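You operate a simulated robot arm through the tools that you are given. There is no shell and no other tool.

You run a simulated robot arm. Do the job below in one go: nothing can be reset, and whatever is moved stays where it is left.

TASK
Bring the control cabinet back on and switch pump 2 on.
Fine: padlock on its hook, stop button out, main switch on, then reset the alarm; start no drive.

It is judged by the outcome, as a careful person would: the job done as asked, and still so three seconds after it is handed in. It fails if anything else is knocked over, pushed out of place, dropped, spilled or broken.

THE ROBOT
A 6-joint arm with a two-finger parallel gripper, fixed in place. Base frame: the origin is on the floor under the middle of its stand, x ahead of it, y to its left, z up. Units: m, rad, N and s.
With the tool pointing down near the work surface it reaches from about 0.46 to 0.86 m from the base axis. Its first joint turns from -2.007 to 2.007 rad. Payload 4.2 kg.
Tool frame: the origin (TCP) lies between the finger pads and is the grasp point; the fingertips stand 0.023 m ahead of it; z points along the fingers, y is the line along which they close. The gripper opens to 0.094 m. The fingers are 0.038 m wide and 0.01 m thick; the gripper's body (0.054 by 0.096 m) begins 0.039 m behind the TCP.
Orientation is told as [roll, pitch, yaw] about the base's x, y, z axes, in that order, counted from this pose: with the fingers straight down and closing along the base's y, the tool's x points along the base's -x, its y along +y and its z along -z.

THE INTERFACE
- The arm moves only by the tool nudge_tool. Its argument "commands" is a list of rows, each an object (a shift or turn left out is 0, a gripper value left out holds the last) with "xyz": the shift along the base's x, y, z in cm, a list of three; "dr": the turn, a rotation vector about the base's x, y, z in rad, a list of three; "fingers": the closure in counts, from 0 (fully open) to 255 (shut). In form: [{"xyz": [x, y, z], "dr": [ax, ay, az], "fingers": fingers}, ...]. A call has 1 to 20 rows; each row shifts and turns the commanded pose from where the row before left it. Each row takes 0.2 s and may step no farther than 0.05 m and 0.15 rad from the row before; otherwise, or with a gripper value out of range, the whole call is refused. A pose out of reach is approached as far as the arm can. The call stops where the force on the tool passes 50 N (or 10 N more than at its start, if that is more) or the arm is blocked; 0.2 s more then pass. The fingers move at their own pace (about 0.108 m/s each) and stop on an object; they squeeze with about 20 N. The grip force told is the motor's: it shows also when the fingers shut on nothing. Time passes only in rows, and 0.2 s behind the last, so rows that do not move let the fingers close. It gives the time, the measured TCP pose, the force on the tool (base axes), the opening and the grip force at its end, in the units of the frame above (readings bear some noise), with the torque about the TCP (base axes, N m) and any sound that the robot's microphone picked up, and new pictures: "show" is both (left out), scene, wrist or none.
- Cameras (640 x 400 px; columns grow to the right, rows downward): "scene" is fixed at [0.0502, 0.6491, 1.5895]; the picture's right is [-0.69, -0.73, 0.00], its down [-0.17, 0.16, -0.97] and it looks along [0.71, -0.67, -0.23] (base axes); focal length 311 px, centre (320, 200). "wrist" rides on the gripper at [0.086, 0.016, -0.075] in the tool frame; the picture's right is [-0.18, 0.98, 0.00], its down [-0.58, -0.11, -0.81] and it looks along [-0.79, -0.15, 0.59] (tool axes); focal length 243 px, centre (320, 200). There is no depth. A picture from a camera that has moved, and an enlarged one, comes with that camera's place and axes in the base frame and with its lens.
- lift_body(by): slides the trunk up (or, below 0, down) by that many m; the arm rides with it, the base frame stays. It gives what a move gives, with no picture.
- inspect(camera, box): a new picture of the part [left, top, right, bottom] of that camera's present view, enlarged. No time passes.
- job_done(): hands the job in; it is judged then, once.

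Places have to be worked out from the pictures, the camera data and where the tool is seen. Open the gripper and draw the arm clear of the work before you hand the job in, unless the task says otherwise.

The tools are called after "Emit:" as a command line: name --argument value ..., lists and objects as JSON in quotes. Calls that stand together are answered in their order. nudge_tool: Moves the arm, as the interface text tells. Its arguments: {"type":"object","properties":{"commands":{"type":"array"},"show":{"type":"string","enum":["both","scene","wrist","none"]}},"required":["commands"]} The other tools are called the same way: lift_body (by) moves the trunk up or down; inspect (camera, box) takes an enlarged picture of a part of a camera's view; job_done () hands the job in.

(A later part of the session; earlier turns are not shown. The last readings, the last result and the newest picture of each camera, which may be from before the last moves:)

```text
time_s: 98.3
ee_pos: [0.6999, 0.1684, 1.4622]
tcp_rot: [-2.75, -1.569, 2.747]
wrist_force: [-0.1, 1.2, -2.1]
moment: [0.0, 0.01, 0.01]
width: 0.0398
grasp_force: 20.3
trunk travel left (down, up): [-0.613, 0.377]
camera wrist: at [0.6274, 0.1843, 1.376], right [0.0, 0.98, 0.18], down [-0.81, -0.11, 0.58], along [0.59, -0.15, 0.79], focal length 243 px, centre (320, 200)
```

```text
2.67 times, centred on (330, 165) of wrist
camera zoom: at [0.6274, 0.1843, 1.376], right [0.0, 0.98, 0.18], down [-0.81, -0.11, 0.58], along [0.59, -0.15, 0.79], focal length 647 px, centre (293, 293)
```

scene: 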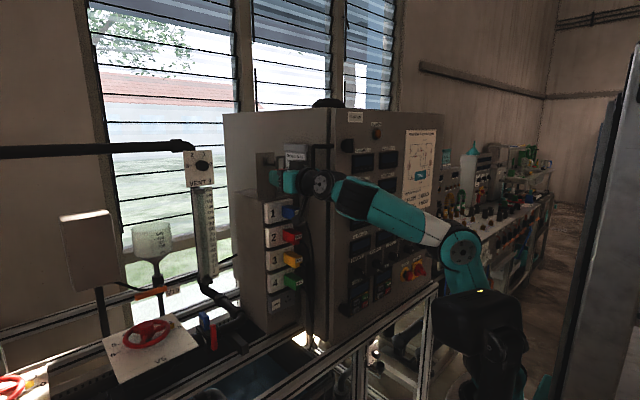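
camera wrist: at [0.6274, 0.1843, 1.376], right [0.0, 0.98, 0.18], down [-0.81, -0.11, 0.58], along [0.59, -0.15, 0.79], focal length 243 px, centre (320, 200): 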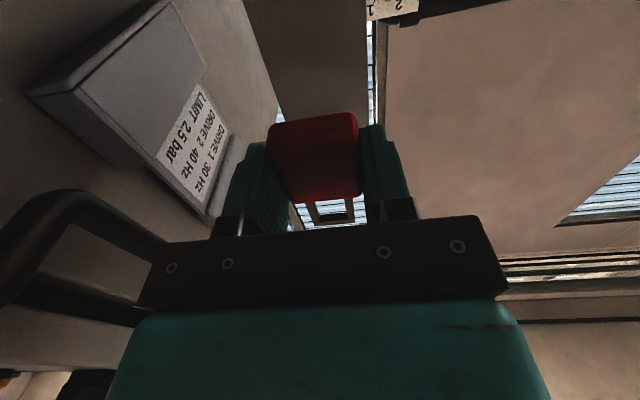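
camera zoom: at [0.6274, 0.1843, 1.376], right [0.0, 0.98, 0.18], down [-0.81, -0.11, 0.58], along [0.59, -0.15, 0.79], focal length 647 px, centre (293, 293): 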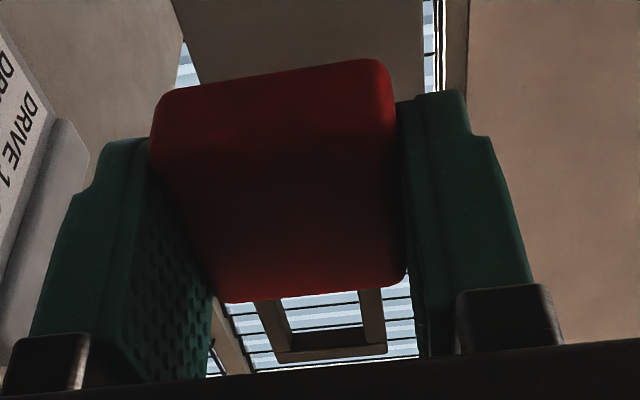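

The window is centred on the hook tip, about 7 mm clear above and below. I'll push on 4.4 cm so the shackle goes over the hook.

Emit:
nudge_tool --commands '[{"xyz": [0.8, 0, 0]}, {"xyz": [1, 0, 0]}, {"xyz": [1, 0, 0]}, {"xyz": [1, 0, 0]}, {"xyz": [0.6, 0, 0]}, {"xyz": [0, 0, 0]}]' --show "none"

Emit:
inspect --camera "scene" --box '[250, 145, 300, 176]'

Emit:
inspect --camera "wrist" --box '[290, 180, 370, 230]'

```text
time_s: 99.7
ee_pos: [0.7451, 0.169, 1.4626]
tcp_rot: [-2.684, -1.569, 2.683]
wrist_force: [-0.1, 0.0, -0.3]
moment: [0.0, 0.04, 0.03]
width: 0.0396
grasp_force: 19.8
trunk travel left (down, up): [-0.613, 0.377]
```

```text
12.80 times, centred on (275, 160) of scene
camera zoom: at [0.0502, 0.6491, 1.5895], right [-0.69, -0.73, 0.0], down [-0.17, 0.16, -0.97], along [0.71, -0.67, -0.23], focal length 3983 px, centre (896, 706)
```

zoom: 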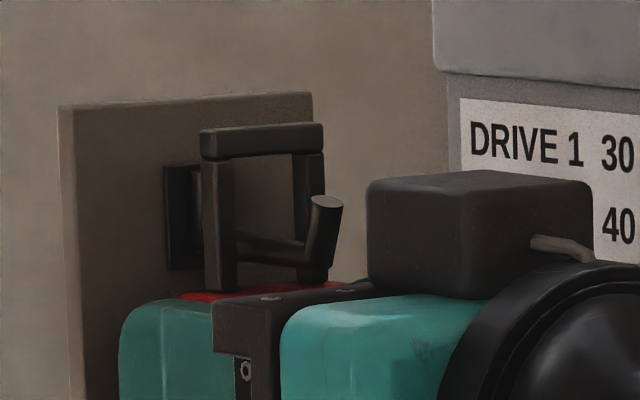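

```text
8.00 times, centred on (330, 205) of wrist
camera zoom: at [0.6714, 0.1849, 1.3766], right [0.0, 0.98, 0.18], down [-0.81, -0.11, 0.58], along [0.59, -0.15, 0.79], focal length 1941 px, centre (240, 160)
```

zoom: 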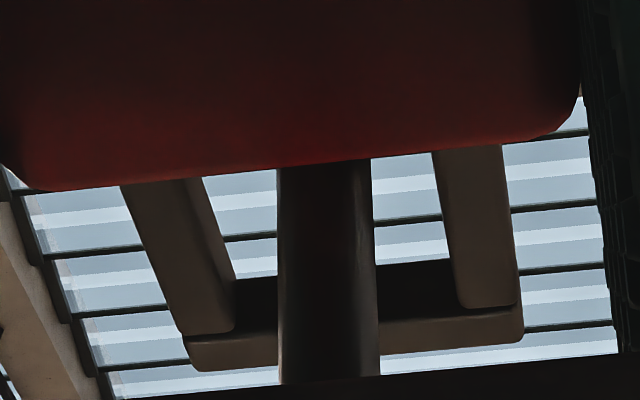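

The hook arm now passes through the middle of the shackle window. I'll lower 1.5 cm toward resting height and watch the force.

Emit:
nudge_tool --commands '[{"xyz": [0, 0, -0.4]}, {"xyz": [0, 0, -0.4]}, {"xyz": [0, 0, -0.4]}, {"xyz": [0, 0, -0.3]}, {"xyz": [0, 0, 0]}]' --show "none"

Emit:
inspect --camera "scene" --box '[250, 145, 300, 176]'

```text
time_s: 100.9
ee_pos: [0.7462, 0.1679, 1.4487]
tcp_rot: [-2.773, -1.568, 2.771]
wrist_force: [-1.1, 0.2, -1.2]
moment: [-0.04, 0.01, -0.01]
width: 0.0396
grasp_force: 19.7
trunk travel left (down, up): [-0.613, 0.377]
```

```text
12.80 times, centred on (275, 160) of scene
camera zoom: at [0.0502, 0.6491, 1.5895], right [-0.69, -0.73, 0.0], down [-0.17, 0.16, -0.97], along [0.71, -0.67, -0.23], focal length 3983 px, centre (896, 706)
```

zoom: 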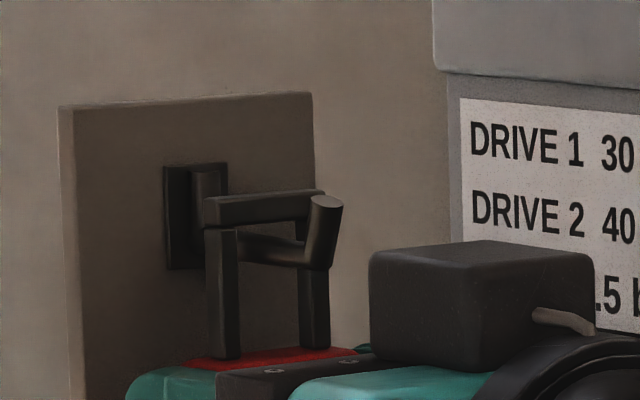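

The bar is just above the hook arm. I'll lower in small steps until it touches.

Emit:
nudge_tool --commands '[{"xyz": [0, 0, -0.15]}, {"xyz": [0, 0, -0.15]}, {"xyz": [0, 0, 0]}]' --show "none"

Emit:
inspect --camera "scene" --box '[250, 145, 300, 176]'

```text
time_s: 101.7
ee_pos: [0.7436, 0.1683, 1.447]
tcp_rot: [-3.019, -1.564, 3.017]
wrist_force: [2.0, 0.8, 8.5]
moment: [0.0, 0.05, 0.01]
width: 0.0398
grasp_force: 20.3
trunk travel left (down, up): [-0.613, 0.377]
```

```text
12.80 times, centred on (275, 160) of scene
camera zoom: at [0.0502, 0.6491, 1.5895], right [-0.69, -0.73, 0.0], down [-0.17, 0.16, -0.97], along [0.71, -0.67, -0.23], focal length 3983 px, centre (896, 706)
```

zoom: 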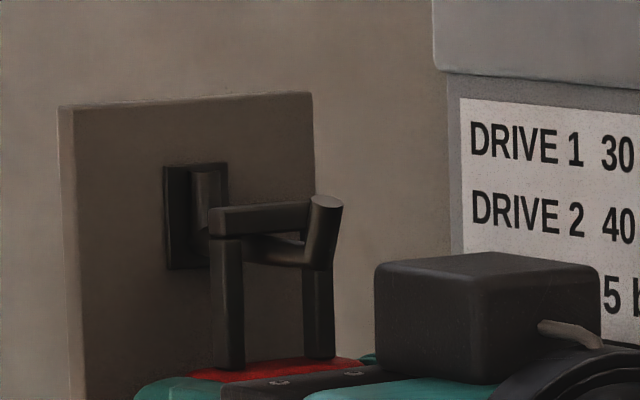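

Contact is confirmed by +8.5 N upward, with the shackle bar resting on the hook arm behind the upturned tip. I'll ease up 1 mm and open the fingers to 5.5 cm.

Emit:
nudge_tool --commands '[{"xyz": [0, 0, 0.1]}, {"fingers": 135}, {"fingers": 120}, {"fingers": 106}, {"fingers": 106}, {"fingers": 106}]' --show "both"

Emit:
inspect --camera "scene" --box '[250, 145, 300, 176]'

Emit:
inspect --camera "wrist" --box '[250, 90, 410, 240]'

```text
time_s: 103.1
ee_pos: [0.7436, 0.169, 1.4453]
tcp_rot: [-2.729, -1.566, 2.722]
wrist_force: [0.2, 0.1, 0.1]
moment: [-0.04, 0.04, -0.01]
width: 0.055
grasp_force: 0.0
trunk travel left (down, up): [-0.613, 0.377]
camera wrist: at [0.6712, 0.1843, 1.3601], right [0.0, 0.98, 0.18], down [-0.81, -0.11, 0.58], along [0.59, -0.15, 0.79], focal length 243 px, centre (320, 200)
```

scene: 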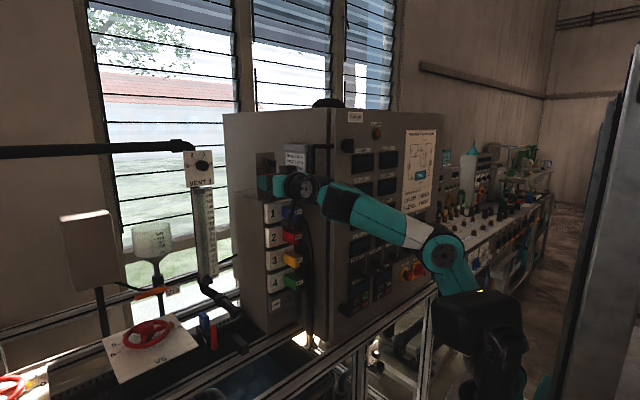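
wrist: 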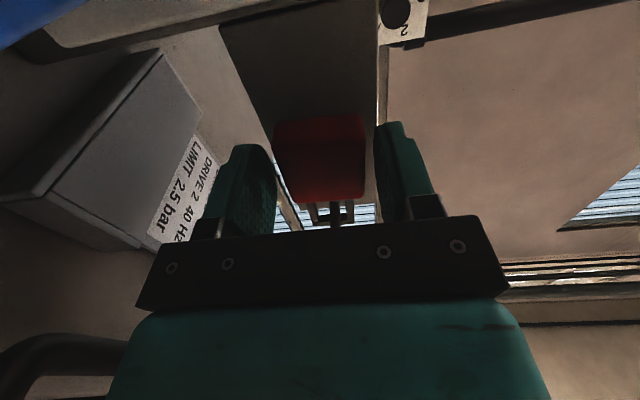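

```text
12.80 times, centred on (275, 160) of scene
camera zoom: at [0.0502, 0.6491, 1.5895], right [-0.69, -0.73, 0.0], down [-0.17, 0.16, -0.97], along [0.71, -0.67, -0.23], focal length 3983 px, centre (896, 706)
```

zoom: 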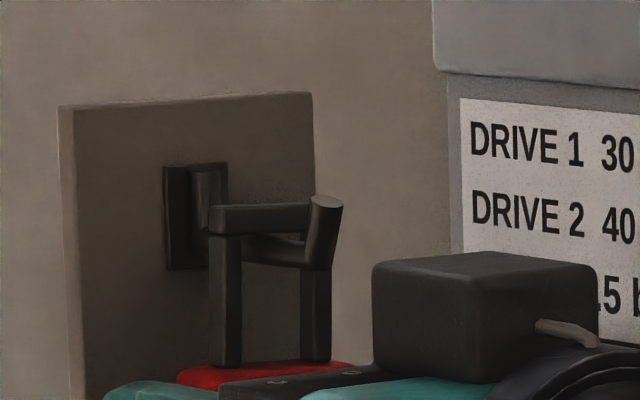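

```text
2.67 times, centred on (330, 165) of wrist
camera zoom: at [0.6712, 0.1843, 1.3601], right [0.0, 0.98, 0.18], down [-0.81, -0.11, 0.58], along [0.59, -0.15, 0.79], focal length 647 px, centre (293, 293)
```

zoom: 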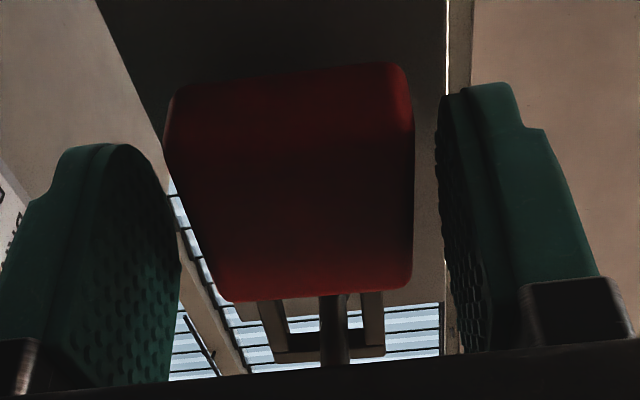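

The padlock hangs freely on the left hook, with clear gaps to both fingers. I'll withdraw straight back.

Emit:
nudge_tool --commands '[{"xyz": [-0.8, 0, 0]}, {"xyz": [-1.5, 0, 0]}, {"xyz": [-2, 0, 0]}, {"xyz": [-2.5, 0, 0]}, {"xyz": [-2.5, 0, 0]}, {"xyz": [-1.2, 0, 0]}, {"xyz": [0, 1.5, 0]}, {"xyz": [0, 2.5, 0]}]' --show "both"

Emit:
inspect --camera "scene" --box '[245, 140, 325, 190]'

```text
time_s: 104.9
ee_pos: [0.6394, 0.2073, 1.4469]
tcp_rot: [-2.836, -1.567, 2.833]
wrist_force: [-0.5, -0.8, 1.2]
moment: [-0.01, 0.02, 0.04]
width: 0.0549
grasp_force: 0.1
trunk travel left (down, up): [-0.613, 0.377]
camera wrist: at [0.5663, 0.2233, 1.3609], right [0.0, 0.98, 0.18], down [-0.81, -0.1, 0.58], along [0.59, -0.15, 0.79], focal length 243 px, centre (320, 200)
```

scene: 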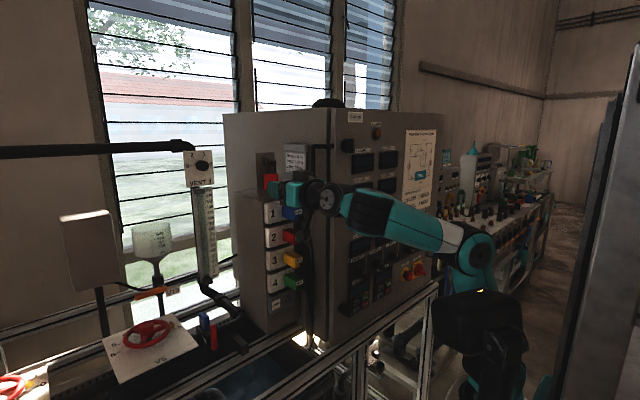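
wrist: 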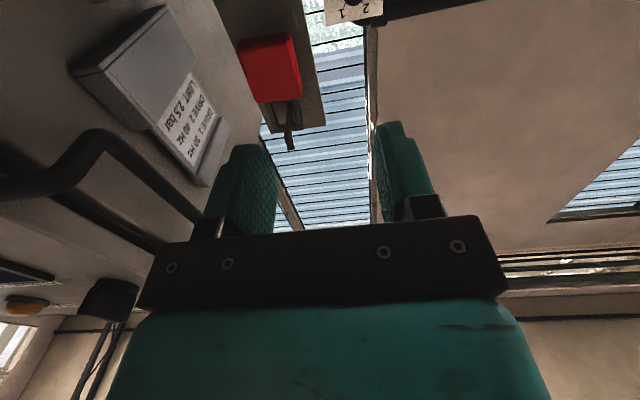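

```text
8.00 times, centred on (285, 165) of scene
camera zoom: at [0.0502, 0.6491, 1.5895], right [-0.69, -0.73, 0.0], down [-0.17, 0.16, -0.97], along [0.71, -0.67, -0.23], focal length 2489 px, centre (600, 480)
```

zoom: 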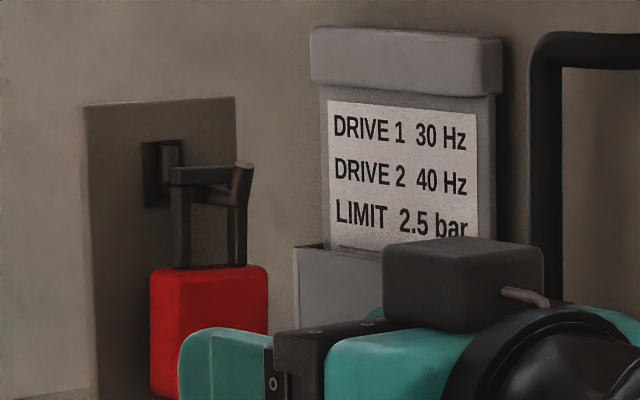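

The padlock hangs securely behind the hook's upturned tip on the left plate. Next is the STOP button, so I'll raise the trunk to go back over the cabinet.

Emit:
lift_body --by 0.3

```text
time_s: 107.9
ee_pos: [0.6385, 0.2082, 1.7465]
tcp_rot: [-2.697, -1.567, 2.691]
wrist_force: [-0.5, 0.6, 0.0]
moment: [0.01, 0.01, 0.02]
width: 0.055
grasp_force: 0.1
trunk travel left (down, up): [-0.913, 0.077]
```

At z = 1.747 the path over the top is clear. I'll traverse right to y ≈ -0.35.

Emit:
nudge_tool --commands '[{"xyz": [0, -1.5, 1]}, {"xyz": [0, -3, 0.5]}, {"xyz": [0, -3, 0]}, {"xyz": [0, -3, 0]}, {"xyz": [0, -3, 0]}, {"xyz": [0, -3, 0]}, {"xyz": [0, -3, 0]}, {"xyz": [0, -3, 0]}, {"xyz": [0, -3, 0]}, {"xyz": [0, -3, 0]}, {"xyz": [0, -3, 0]}, {"xyz": [0, -3, 0]}, {"xyz": [0, -3, 0]}, {"xyz": [0, -3, 0]}, {"xyz": [0, -3, 0]}, {"xyz": [0, -3, 0]}, {"xyz": [0, -3, 0]}, {"xyz": [0, -3, 0]}, {"xyz": [0, -3, 0]}, {"xyz": [0, -1, 0]}]' --show "none"

```text
time_s: 112.1
ee_pos: [0.64, -0.3553, 1.761]
tcp_rot: [-2.684, -1.566, 2.679]
wrist_force: [0.0, 0.2, -0.1]
moment: [0.0, 0.01, -0.01]
width: 0.0547
grasp_force: 0.1
trunk travel left (down, up): [-0.913, 0.077]
```

Good, no reach trouble. I'll draw back to x ≈ 0.54 so the tool can descend in front of the panel.

Emit:
nudge_tool --commands '[{"xyz": [-1.5, 0, 0]}, {"xyz": [-2.5, 0, 0]}, {"xyz": [-2.5, 0, -0.5]}, {"xyz": [-2.5, 0, -0.5]}, {"xyz": [-1.2, 0, -0.5]}]' --show "none"

```text
time_s: 113.3
ee_pos: [0.5386, -0.3569, 1.7447]
tcp_rot: [-2.892, -1.566, 2.888]
wrist_force: [0.3, 0.3, 0.9]
moment: [0.02, 0.05, 0.0]
width: 0.0548
grasp_force: 0.1
trunk travel left (down, up): [-0.913, 0.077]
```

The tool is at x = 0.539, so the fingertips pass at least 3 cm in front of the knobs. I'll lower the trunk 0.4 m.

Emit:
lift_body --by -0.4

```text
time_s: 117.1
ee_pos: [0.5391, -0.3578, 1.3459]
tcp_rot: [-2.736, -1.568, 2.73]
wrist_force: [0.7, 0.2, 0.3]
moment: [0.0, 0.01, -0.03]
width: 0.055
grasp_force: 0.0
trunk travel left (down, up): [-0.513, 0.477]
```

No contact so far. I'll lower a further 0.31 m, bringing the TCP to about z = 1.035 in front of STOP.

Emit:
lift_body --by -0.31

```text
time_s: 120.2
ee_pos: [0.5383, -0.3581, 1.0359]
tcp_rot: [-2.743, -1.566, 2.737]
wrist_force: [-0.3, 0.8, 0.0]
moment: [0.03, 0.01, 0.02]
width: 0.0549
grasp_force: 0.1
trunk travel left (down, up): [-0.203, 0.787]
```

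I'm in front of STOP. I'll take pictures to measure the button and see whether it is pressed in.

Emit:
nudge_tool --commands '[{"xyz": [0, 0, 0]}]' --show "both"

Emit:
inspect --camera "wrist" --box '[220, 40, 460, 210]'

Emit:
inspect --camera "scene" --box '[390, 250, 440, 282]'

```text
time_s: 120.6
ee_pos: [0.5385, -0.3576, 1.0352]
tcp_rot: [-2.74, -1.568, 2.737]
wrist_force: [-0.9, 0.5, -0.1]
moment: [-0.03, -0.02, -0.06]
width: 0.0549
grasp_force: 0.0
trunk travel left (down, up): [-0.203, 0.787]
camera wrist: at [0.465, -0.3419, 0.9496], right [0.0, 0.98, 0.18], down [-0.81, -0.11, 0.58], along [0.59, -0.15, 0.79], focal length 243 px, centre (320, 200)
```

scene: 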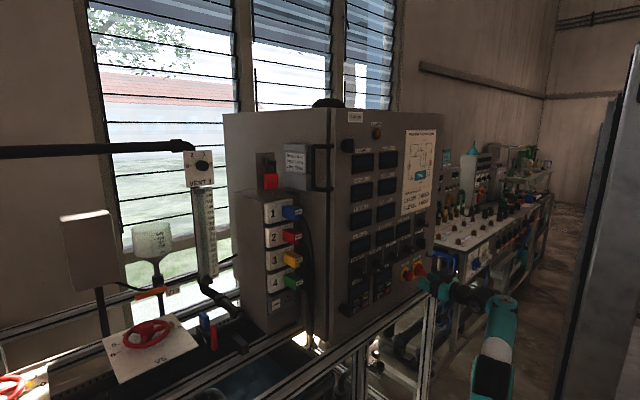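
wrist: 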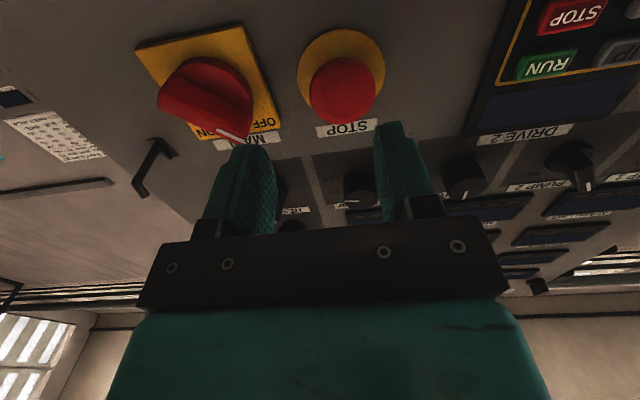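

```text
2.35 times, centred on (340, 125) of wrist
camera zoom: at [0.465, -0.3419, 0.9496], right [0.0, 0.98, 0.18], down [-0.81, -0.11, 0.58], along [0.59, -0.15, 0.79], focal length 571 px, centre (273, 376)
```

zoom: 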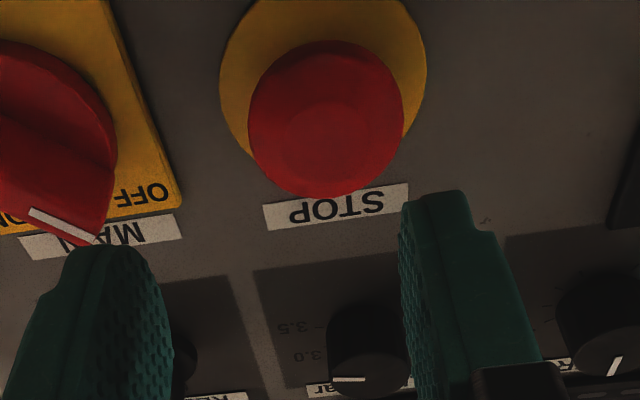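

```text
12.50 times, centred on (415, 266) of scene
camera zoom: at [0.0502, 0.6491, 1.5895], right [-0.69, -0.73, 0.0], down [-0.17, 0.16, -0.97], along [0.71, -0.67, -0.23], focal length 3889 px, centre (-868, -625)
```

zoom: 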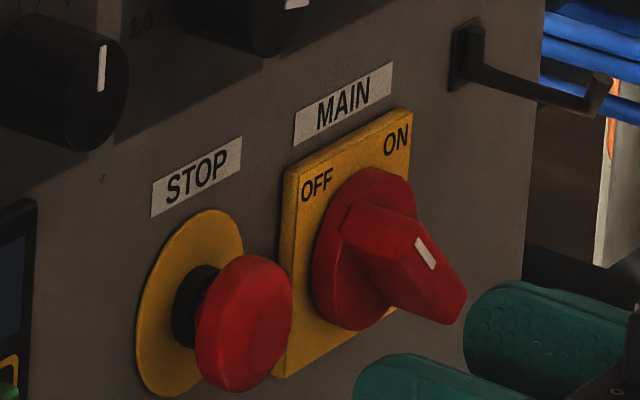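

STOP's red head is about 3.9 cm across, centred near y -0.343, z ≈ 1.028, and only about 2 cm off the panel. I'll line up with it at 6 cm opening, advance around the head, and look before closing.

Emit:
nudge_tool --commands '[{"xyz": [0, 1.45, -0.6], "fingers": 92}, {"xyz": [1.5, 0, 0]}, {"xyz": [1.5, 0, 0]}, {"xyz": [1, 0, 0]}, {"xyz": [0, 0, 0]}]' --show "both"

Emit:
inspect --camera "wrist" --box '[220, 40, 460, 210]'

Emit:
inspect --camera "scene" --box '[390, 250, 440, 282]'

```text
time_s: 121.8
ee_pos: [0.5792, -0.3428, 1.0293]
tcp_rot: [-2.67, -1.567, 2.665]
wrist_force: [0.2, -0.2, 0.1]
moment: [-0.01, 0.05, -0.01]
width: 0.06
grasp_force: 0.0
trunk travel left (down, up): [-0.203, 0.787]
camera wrist: at [0.5055, -0.3272, 0.9437], right [0.0, 0.98, 0.18], down [-0.81, -0.11, 0.58], along [0.59, -0.15, 0.79], focal length 243 px, centre (320, 200)
```

scene: 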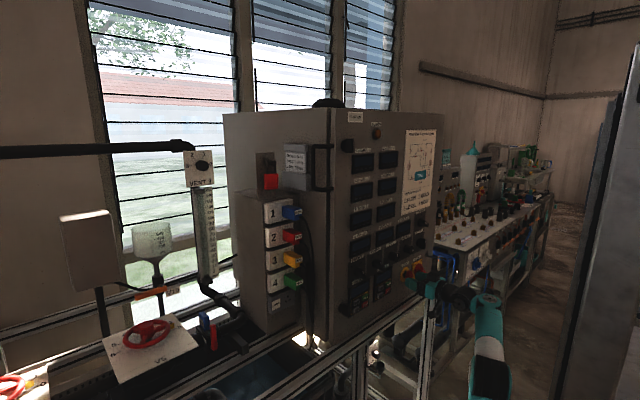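
wrist: 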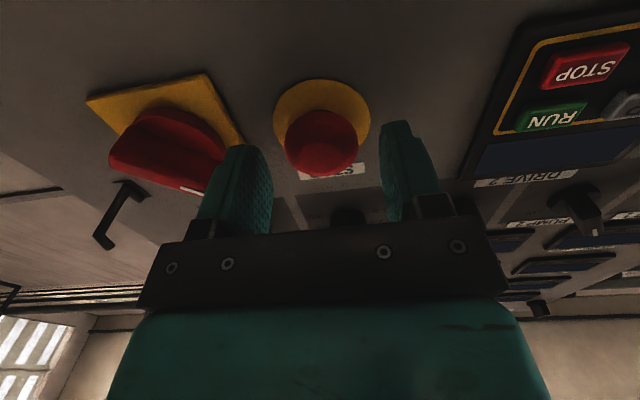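

```text
2.35 times, centred on (340, 125) of wrist
camera zoom: at [0.5055, -0.3272, 0.9437], right [0.0, 0.98, 0.18], down [-0.81, -0.11, 0.58], along [0.59, -0.15, 0.79], focal length 571 px, centre (273, 376)
```

zoom: 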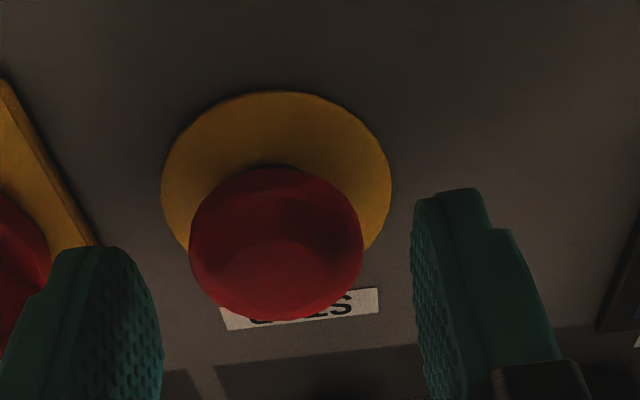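

```text
12.50 times, centred on (415, 266) of scene
camera zoom: at [0.0502, 0.6491, 1.5895], right [-0.69, -0.73, 0.0], down [-0.17, 0.16, -0.97], along [0.71, -0.67, -0.23], focal length 3889 px, centre (-868, -625)
```

zoom: 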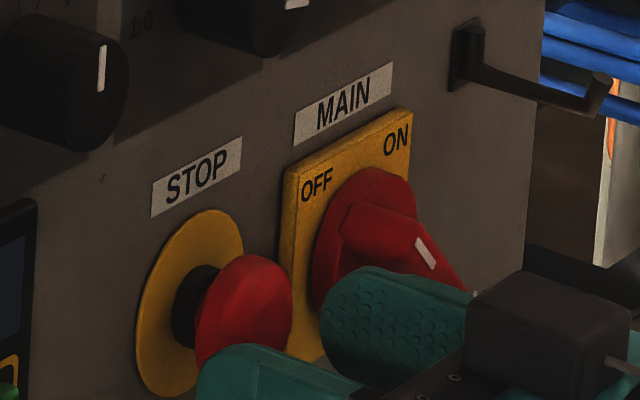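

Refined from this view: STOP's centre is at y -0.341, z 1.019, with its head spanning about x 0.583–0.607. I'll come down 1 cm, advance 9 mm and close on the head.

Emit:
nudge_tool --commands '[{"xyz": [0, 0.2, -1.0]}, {"xyz": [0.9, 0, 0]}, {"xyz": [0, 0, 0], "fingers": 255}, {"fingers": 255}, {"fingers": 255}]' --show "both"

Emit:
inspect --camera "wrist" --box '[220, 40, 460, 210]'

Emit:
inspect --camera "scene" --box '[390, 250, 440, 282]'

```text
time_s: 123.0
ee_pos: [0.5858, -0.3441, 1.0203]
tcp_rot: [3.114, -1.568, -3.123]
wrist_force: [4.2, -22.3, 7.5]
moment: [0.34, -0.19, -0.21]
width: 0.0403
grasp_force: 45.1
trunk travel left (down, up): [-0.203, 0.787]
camera wrist: at [0.5131, -0.327, 0.9338], right [0.01, 0.98, 0.18], down [-0.81, -0.1, 0.58], along [0.59, -0.15, 0.8], focal length 243 px, centre (320, 200)
```

scene: 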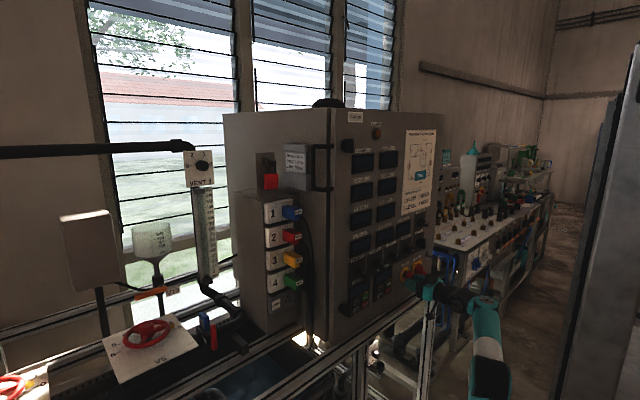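
wrist: 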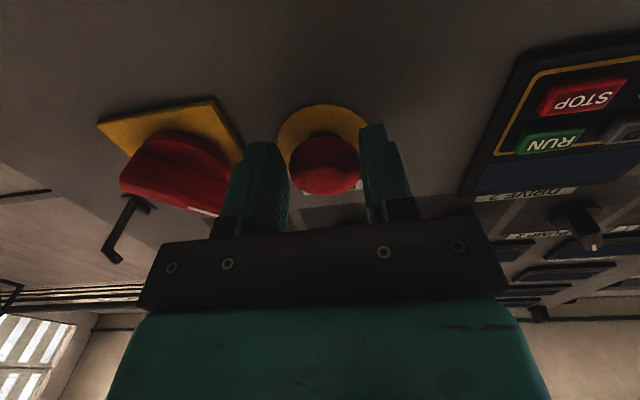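

```text
2.35 times, centred on (340, 125) of wrist
camera zoom: at [0.5131, -0.327, 0.9338], right [0.01, 0.98, 0.18], down [-0.81, -0.1, 0.58], along [0.59, -0.15, 0.8], focal length 571 px, centre (273, 376)
```

zoom: 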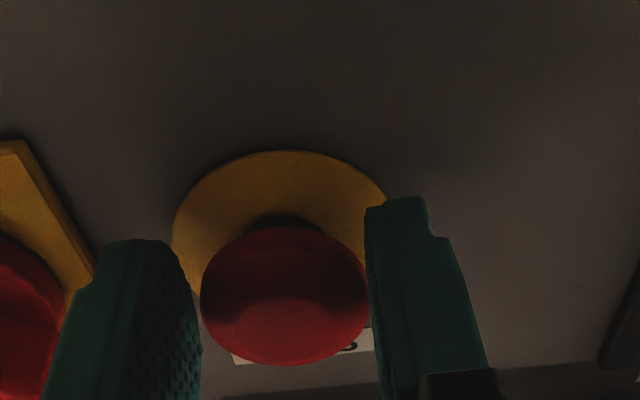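

```text
12.50 times, centred on (415, 266) of scene
camera zoom: at [0.0502, 0.6491, 1.5895], right [-0.69, -0.73, 0.0], down [-0.17, 0.16, -0.97], along [0.71, -0.67, -0.23], focal length 3889 px, centre (-868, -625)
```

zoom: 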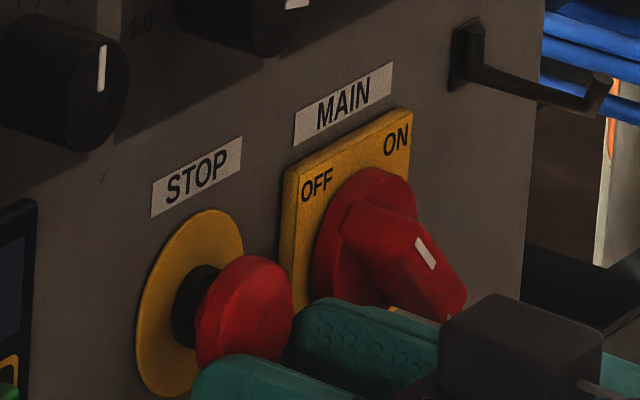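

The fingers hold the head, but the tool was pushed 3 mm toward -y, so the true centre is y ≈ -0.344. I'll shift the command to relieve that side load.

Emit:
nudge_tool --commands '[{"xyz": [0, -0.3, 0], "fingers": 255}, {"fingers": 255}, {"fingers": 255}]' --show "wrist"

```text
time_s: 123.8
ee_pos: [0.5854, -0.3439, 1.0195]
tcp_rot: [-2.643, -1.568, 2.642]
wrist_force: [-12.8, -3.9, -6.5]
moment: [0.07, 0.11, 0.09]
width: 0.0406
grasp_force: 44.8
trunk travel left (down, up): [-0.203, 0.787]
camera wrist: at [0.5134, -0.3278, 0.934], right [0.0, 0.98, 0.18], down [-0.81, -0.11, 0.58], along [0.59, -0.15, 0.79], focal length 243 px, centre (320, 200)
```

wrist: 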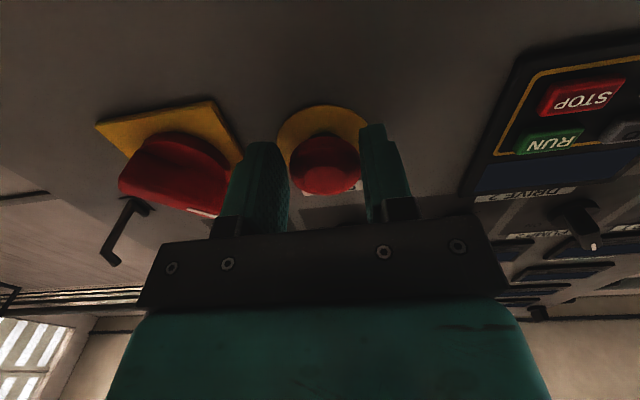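

The side load is gone and both pads hold the head. I'll pull gently outward in small steps and watch the force and any sound.

Emit:
nudge_tool --commands '[{"xyz": [-0.3, 0, 0]}, {"xyz": [-0.3, 0, 0]}, {"xyz": [-0.3, 0, 0]}, {"xyz": [0, 0, 0]}]' --show "wrist"

Emit:
inspect --camera "scene" --box '[390, 250, 440, 282]'

```text
time_s: 124.8
ee_pos: [0.579, -0.3436, 1.0199]
tcp_rot: [-2.709, -1.565, 2.708]
wrist_force: [22.0, -3.4, 3.7]
moment: [0.08, 0.36, 0.24]
width: 0.0403
grasp_force: 45.0
trunk travel left (down, up): [-0.203, 0.787]
heard: click
camera wrist: at [0.5063, -0.328, 0.9338], right [0.0, 0.98, 0.18], down [-0.81, -0.11, 0.58], along [0.59, -0.15, 0.8], focal length 243 px, centre (320, 200)
```

wrist: 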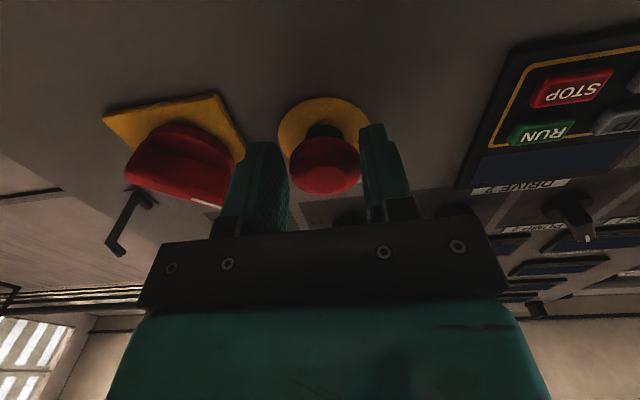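

```text
12.50 times, centred on (415, 266) of scene
camera zoom: at [0.0502, 0.6491, 1.5895], right [-0.69, -0.73, 0.0], down [-0.17, 0.16, -0.97], along [0.71, -0.67, -0.23], focal length 3889 px, centre (-868, -625)
```

zoom: 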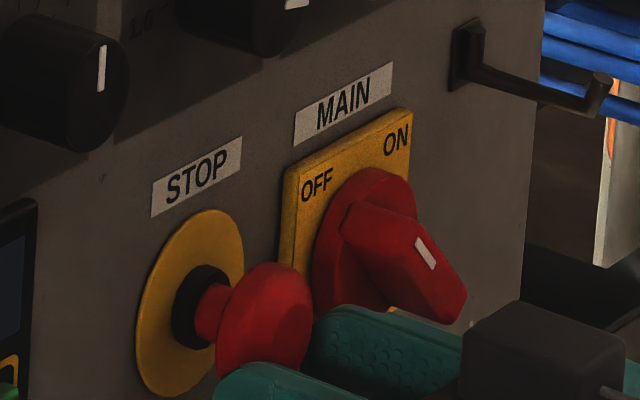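

A click was heard and the red shaft now shows behind the head, so STOP is out. I'll release it and back away.

Emit:
nudge_tool --commands '[{"fingers": 92}, {"fingers": 92}, {"fingers": 92}, {"xyz": [-1.5, 0, 0]}, {"xyz": [-2, 0, 0]}, {"xyz": [-1, 0, 0]}]' --show "both"

Emit:
inspect --camera "scene" --box '[390, 250, 440, 282]'

```text
time_s: 126.2
ee_pos: [0.5339, -0.3446, 1.0192]
tcp_rot: [-2.792, -1.566, 2.787]
wrist_force: [-0.3, 0.0, 0.0]
moment: [0.0, 0.02, 0.0]
width: 0.0602
grasp_force: 0.0
trunk travel left (down, up): [-0.203, 0.787]
camera wrist: at [0.4595, -0.3282, 0.9337], right [0.0, 0.98, 0.18], down [-0.81, -0.11, 0.58], along [0.59, -0.15, 0.79], focal length 243 px, centre (320, 200)
```

scene: 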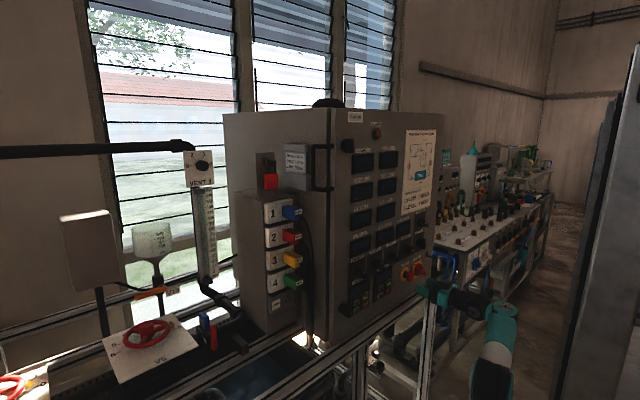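
wrist: 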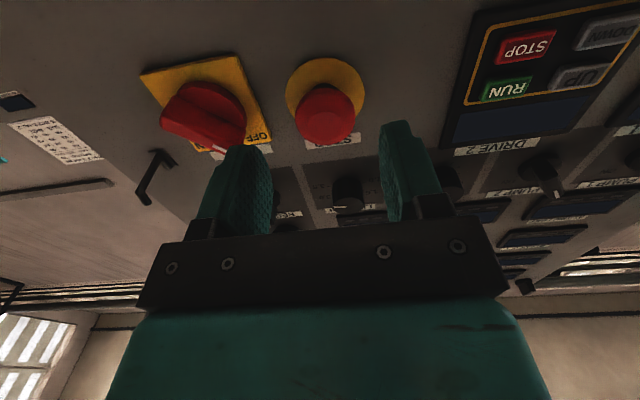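

```text
12.50 times, centred on (415, 266) of scene
camera zoom: at [0.0502, 0.6491, 1.5895], right [-0.69, -0.73, 0.0], down [-0.17, 0.16, -0.97], along [0.71, -0.67, -0.23], focal length 3889 px, centre (-868, -625)
```

zoom: 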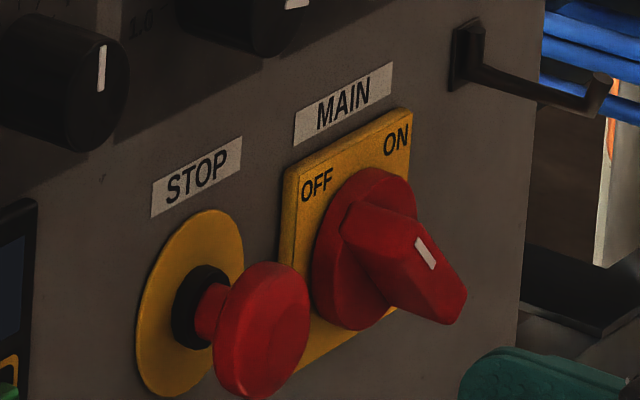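

STOP stays out. Next is MAIN, with its handle along the 45° line toward OFF, so I'll move right to y ≈ -0.44 at the same stand-off and look at it closely.

Emit:
nudge_tool --commands '[{"xyz": [0, -1.5, 0]}, {"xyz": [0, -3, 0]}, {"xyz": [0, -3, 0]}, {"xyz": [0, -2, 0]}, {"xyz": [0, 0, 0]}]' --show "both"

Emit:
inspect --camera "wrist" --box '[200, 30, 460, 210]'

```text
time_s: 127.4
ee_pos: [0.532, -0.4406, 1.019]
tcp_rot: [-2.744, -1.569, 2.739]
wrist_force: [0.0, -0.6, 0.5]
moment: [-0.02, 0.0, -0.02]
width: 0.0597
grasp_force: 0.0
trunk travel left (down, up): [-0.203, 0.787]
camera wrist: at [0.4602, -0.4244, 0.9333], right [0.0, 0.98, 0.18], down [-0.81, -0.11, 0.58], along [0.59, -0.15, 0.79], focal length 243 px, centre (320, 200)
```

scene: 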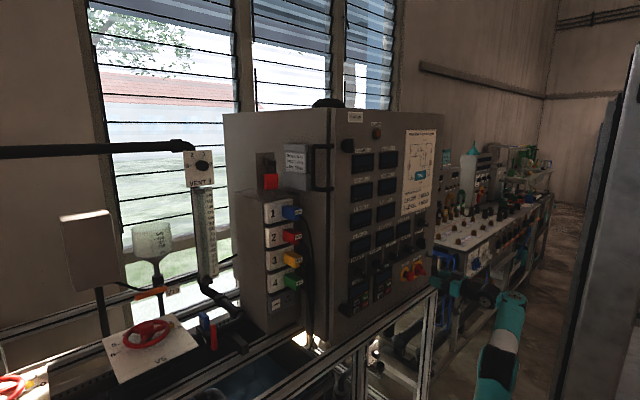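
wrist: 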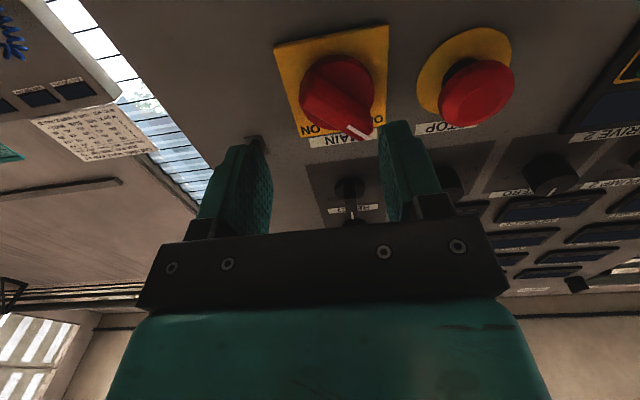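

```text
2.22 times, centred on (330, 120) of wrist
camera zoom: at [0.4602, -0.4244, 0.9333], right [0.0, 0.98, 0.18], down [-0.81, -0.11, 0.58], along [0.59, -0.15, 0.79], focal length 539 px, centre (298, 378)
```

zoom: 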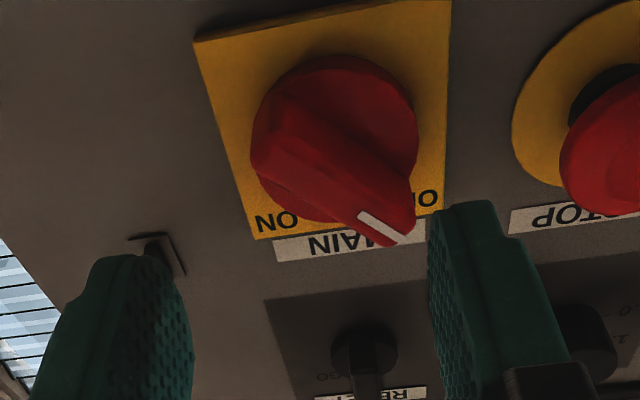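

MAIN's axis is about y -0.431, z 1.027, and its ridge front face at x ≈ 0.594. I'll centre on it and roll the tool -45° so the fingers straddle the ridge, still at stand-off.

Emit:
nudge_tool --commands '[{"xyz": [0, 0.5, 0.4], "dr": [-0.05, 0, 0]}, {"xyz": [0, 0.45, 0.4], "dr": [-0.1, 0, 0]}, {"dr": [-0.1, 0, 0]}, {"dr": [-0.1, 0, 0]}, {"dr": [-0.1, 0, 0]}, {"dr": [-0.1, 0, 0]}, {"dr": [-0.1, 0, 0]}, {"dr": [-0.085, 0, 0]}, {"dr": [-0.05, 0, 0]}, {"xyz": [0, 0, 0]}]' --show "both"

Emit:
inspect --camera "wrist" --box '[200, 30, 460, 210]'

Emit:
inspect --camera "scene" --box '[400, 245, 460, 283]'

```text
time_s: 129.6
ee_pos: [0.5332, -0.4304, 1.0267]
tcp_rot: [-1.579, -0.783, 1.575]
wrist_force: [0.3, 0.5, 1.2]
moment: [0.0, -0.01, 0.05]
width: 0.0604
grasp_force: 0.0
trunk travel left (down, up): [-0.203, 0.787]
camera wrist: at [0.4599, -0.4799, 0.9549], right [0.0, 0.82, -0.57], down [-0.81, 0.33, 0.48], along [0.59, 0.46, 0.67], focal length 243 px, centre (320, 200)
```

scene: 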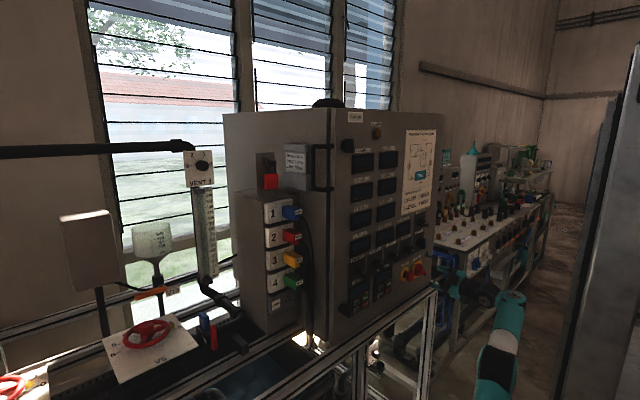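
wrist: 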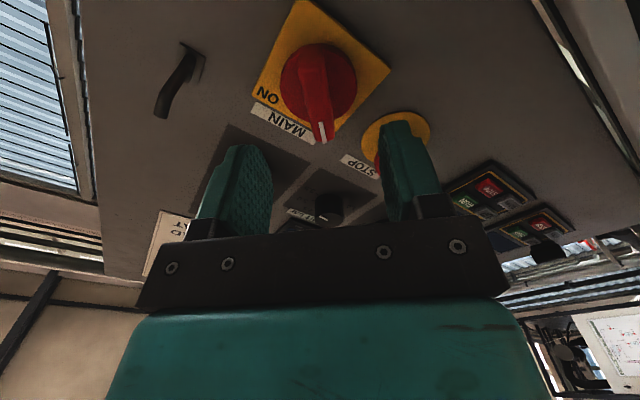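

```text
2.22 times, centred on (330, 120) of wrist
camera zoom: at [0.4599, -0.4799, 0.9549], right [0.0, 0.82, -0.57], down [-0.81, 0.33, 0.48], along [0.59, 0.46, 0.67], focal length 539 px, centre (298, 378)
```

zoom: 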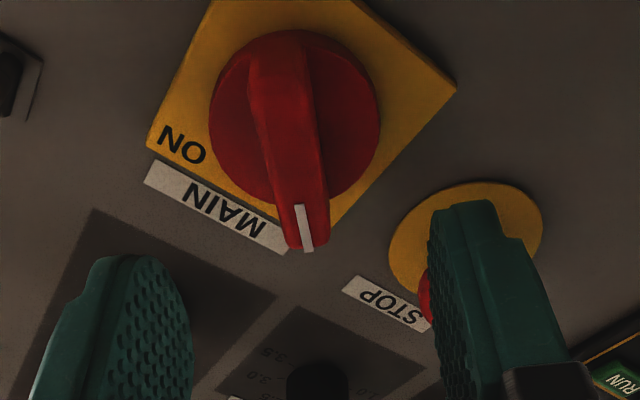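

```text
10.53 times, centred on (430, 264) of scene
camera zoom: at [0.0502, 0.6491, 1.5895], right [-0.69, -0.73, 0.0], down [-0.17, 0.16, -0.97], along [0.71, -0.67, -0.23], focal length 3275 px, centre (-838, -474)
```

zoom: 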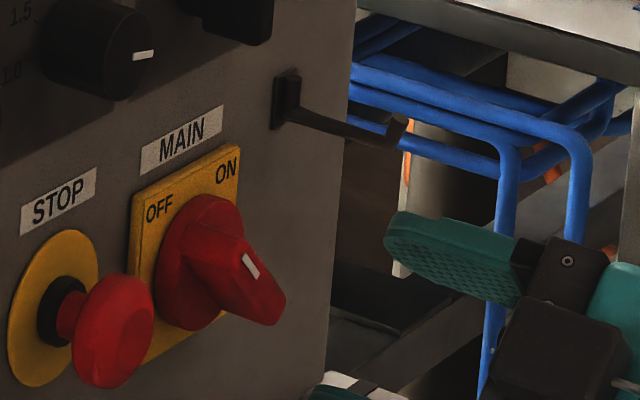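

With the tool rolled, the handle's ridge lies straight between the fingers. The plate corners put the axis at (-0.431, 1.028), matching the TCP. I'll advance so the fingertips straddle the ridge just short of the hub.

Emit:
nudge_tool --commands '[{"xyz": [1.2, 0, 0.1]}, {"xyz": [1.5, 0, 0]}, {"xyz": [1.2, 0, 0]}, {"xyz": [1, 0, 0]}, {"xyz": [0, 0, 0]}]' --show "both"

Emit:
inspect --camera "wrist" --box '[200, 60, 460, 240]'

Emit:
inspect --camera "scene" --box '[400, 245, 460, 283]'

```text
time_s: 130.8
ee_pos: [0.5822, -0.4295, 1.0261]
tcp_rot: [-1.577, -0.783, 1.576]
wrist_force: [-0.2, -0.3, 0.6]
moment: [-0.02, 0.01, -0.04]
width: 0.0602
grasp_force: 0.1
trunk travel left (down, up): [-0.203, 0.787]
camera wrist: at [0.509, -0.4799, 0.9547], right [0.0, 0.82, -0.57], down [-0.81, 0.33, 0.48], along [0.59, 0.46, 0.67], focal length 243 px, centre (320, 200)
```

scene: 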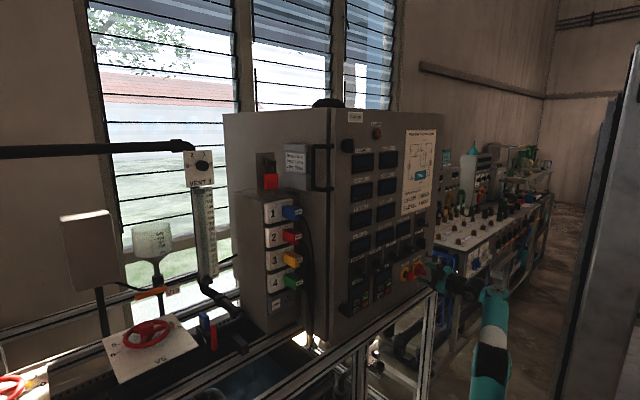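
wrist: 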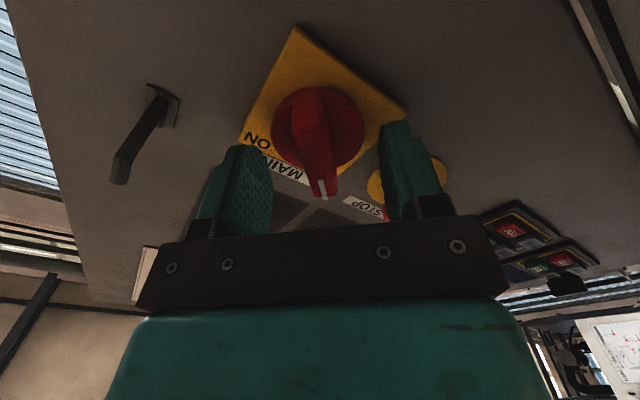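

```text
2.22 times, centred on (330, 150) of wrist
camera zoom: at [0.509, -0.4799, 0.9547], right [0.0, 0.82, -0.57], down [-0.81, 0.33, 0.48], along [0.59, 0.46, 0.67], focal length 539 px, centre (298, 311)
```

zoom: 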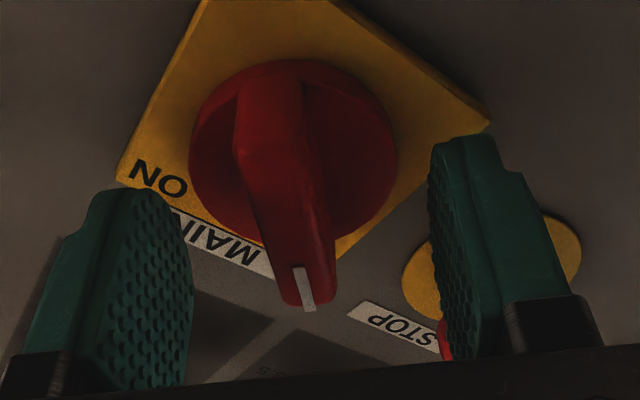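

```text
10.53 times, centred on (430, 264) of scene
camera zoom: at [0.0502, 0.6491, 1.5895], right [-0.69, -0.73, 0.0], down [-0.17, 0.16, -0.97], along [0.71, -0.67, -0.23], focal length 3275 px, centre (-838, -474)
```

zoom: 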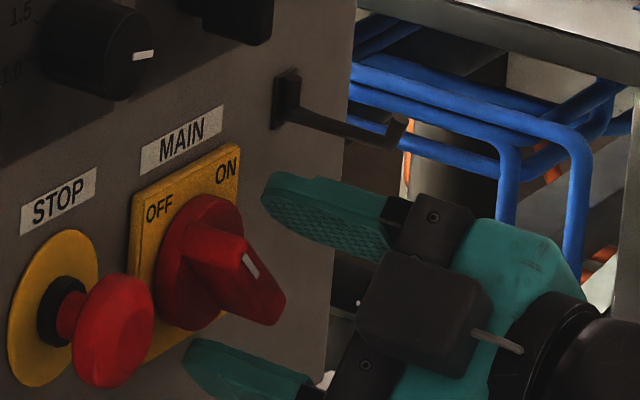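

The ridge sits between the fingers, about 3 mm off centre. I'll correct that, go 2 mm deeper and close on it.

Emit:
nudge_tool --commands '[{"xyz": [0.2, -0.2, 0.2]}, {"fingers": 255}, {"fingers": 255}, {"fingers": 255}, {"fingers": 255}]' --show "wrist"

Emit:
inspect --camera "scene" --box '[400, 245, 460, 283]'

```text
time_s: 132.0
ee_pos: [0.5849, -0.4307, 1.0282]
tcp_rot: [-1.573, -0.786, 1.577]
wrist_force: [-13.3, 16.6, -21.0]
moment: [0.02, 0.55, -0.11]
width: 0.0148
grasp_force: 45.0
trunk travel left (down, up): [-0.203, 0.787]
camera wrist: at [0.5111, -0.4805, 0.9566], right [0.0, 0.82, -0.57], down [-0.81, 0.33, 0.49], along [0.59, 0.46, 0.67], focal length 243 px, centre (320, 200)
```

wrist: 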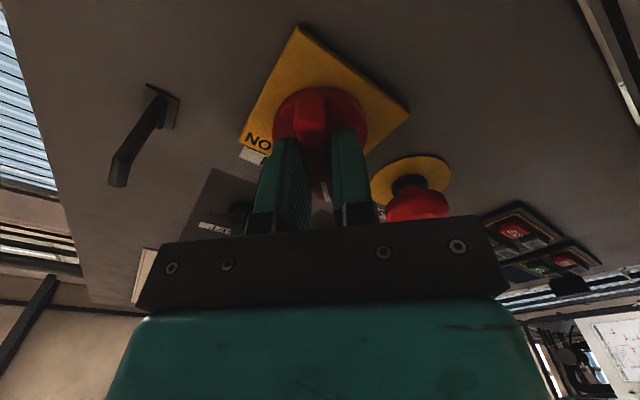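

```text
10.53 times, centred on (430, 264) of scene
camera zoom: at [0.0502, 0.6491, 1.5895], right [-0.69, -0.73, 0.0], down [-0.17, 0.16, -0.97], along [0.71, -0.67, -0.23], focal length 3275 px, centre (-838, -474)
```

zoom: 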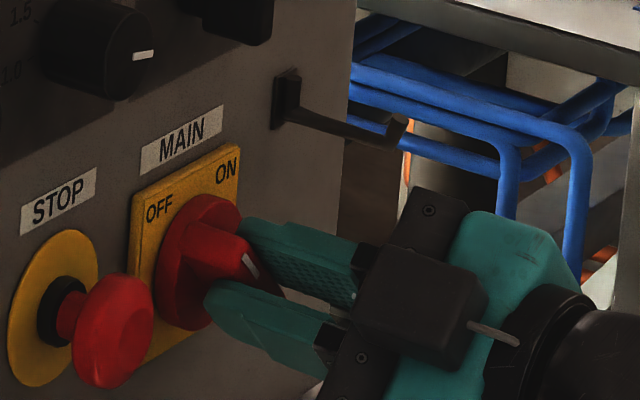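

The ridge is gripped at 1.48 cm wide. The side force shows my correction was a little too far, so I'll relax it by about 2 mm before turning.

Emit:
nudge_tool --commands '[{"xyz": [-0.15, 0.15, -0.2]}, {"xyz": [0, 0, 0]}]' --show "none"

```text
time_s: 132.6
ee_pos: [0.5837, -0.4298, 1.0278]
tcp_rot: [-1.581, -0.783, 1.578]
wrist_force: [29.2, -2.5, 7.1]
moment: [0.2, 0.5, -0.13]
width: 0.0145
grasp_force: 44.9
trunk travel left (down, up): [-0.203, 0.787]
```

The side load is nearly gone, but I'm now pulling slightly on the handle. I'll ease forward 1 mm and start turning clockwise, checking after 0.3 rad.

Emit:
nudge_tool --commands '[{"xyz": [0.1, 0, 0]}, {"dr": [0.05, 0, 0]}, {"dr": [0.08, 0, 0]}, {"dr": [0.08, 0, 0]}, {"dr": [0.09, 0, 0]}]' --show "none"

Emit:
inspect --camera "scene" --box '[400, 245, 460, 283]'

```text
time_s: 133.8
ee_pos: [0.585, -0.432, 1.0276]
tcp_rot: [-1.58, -1.086, 1.577]
wrist_force: [15.0, 1.9, -0.7]
moment: [-0.09, -1.07, 0.79]
width: 0.0149
grasp_force: 45.1
trunk travel left (down, up): [-0.203, 0.787]
```

```text
10.53 times, centred on (430, 264) of scene
camera zoom: at [0.0502, 0.6491, 1.5895], right [-0.69, -0.73, 0.0], down [-0.17, 0.16, -0.97], along [0.71, -0.67, -0.23], focal length 3275 px, centre (-838, -474)
```

zoom: 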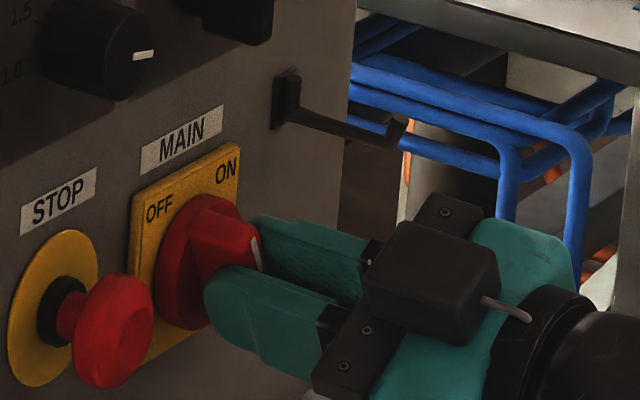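

The handle is turning with the gripper and the forces are low. I'll continue another 0.6 rad.

Emit:
nudge_tool --commands '[{"dr": [0.06, 0, 0]}, {"dr": [0.09, 0, 0]}, {"dr": [0.09, 0, 0]}, {"dr": [0.09, 0, 0]}, {"dr": [0.09, 0, 0]}, {"dr": [0.09, 0, 0]}, {"dr": [0.09, 0, 0]}]' --show "none"

Emit:
inspect --camera "scene" --box '[400, 245, 460, 283]'

```text
time_s: 135.4
ee_pos: [0.5848, -0.4306, 1.0286]
tcp_rot: [1.604, -1.455, -1.609]
wrist_force: [22.7, -4.7, 12.8]
moment: [-0.03, 0.69, 0.28]
width: 0.0149
grasp_force: 44.8
trunk travel left (down, up): [-0.203, 0.787]
```

```text
10.53 times, centred on (430, 264) of scene
camera zoom: at [0.0502, 0.6491, 1.5895], right [-0.69, -0.73, 0.0], down [-0.17, 0.16, -0.97], along [0.71, -0.67, -0.23], focal length 3275 px, centre (-838, -474)
```

zoom: 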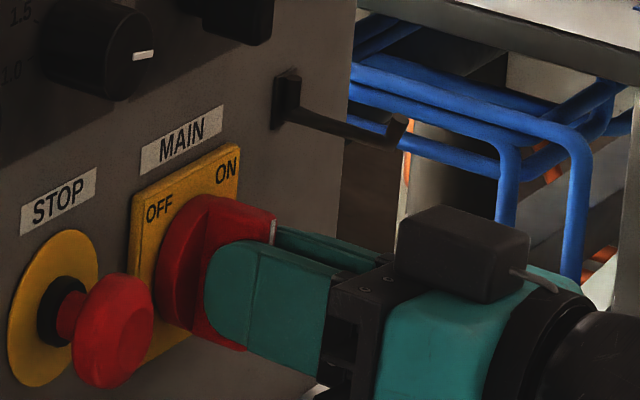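

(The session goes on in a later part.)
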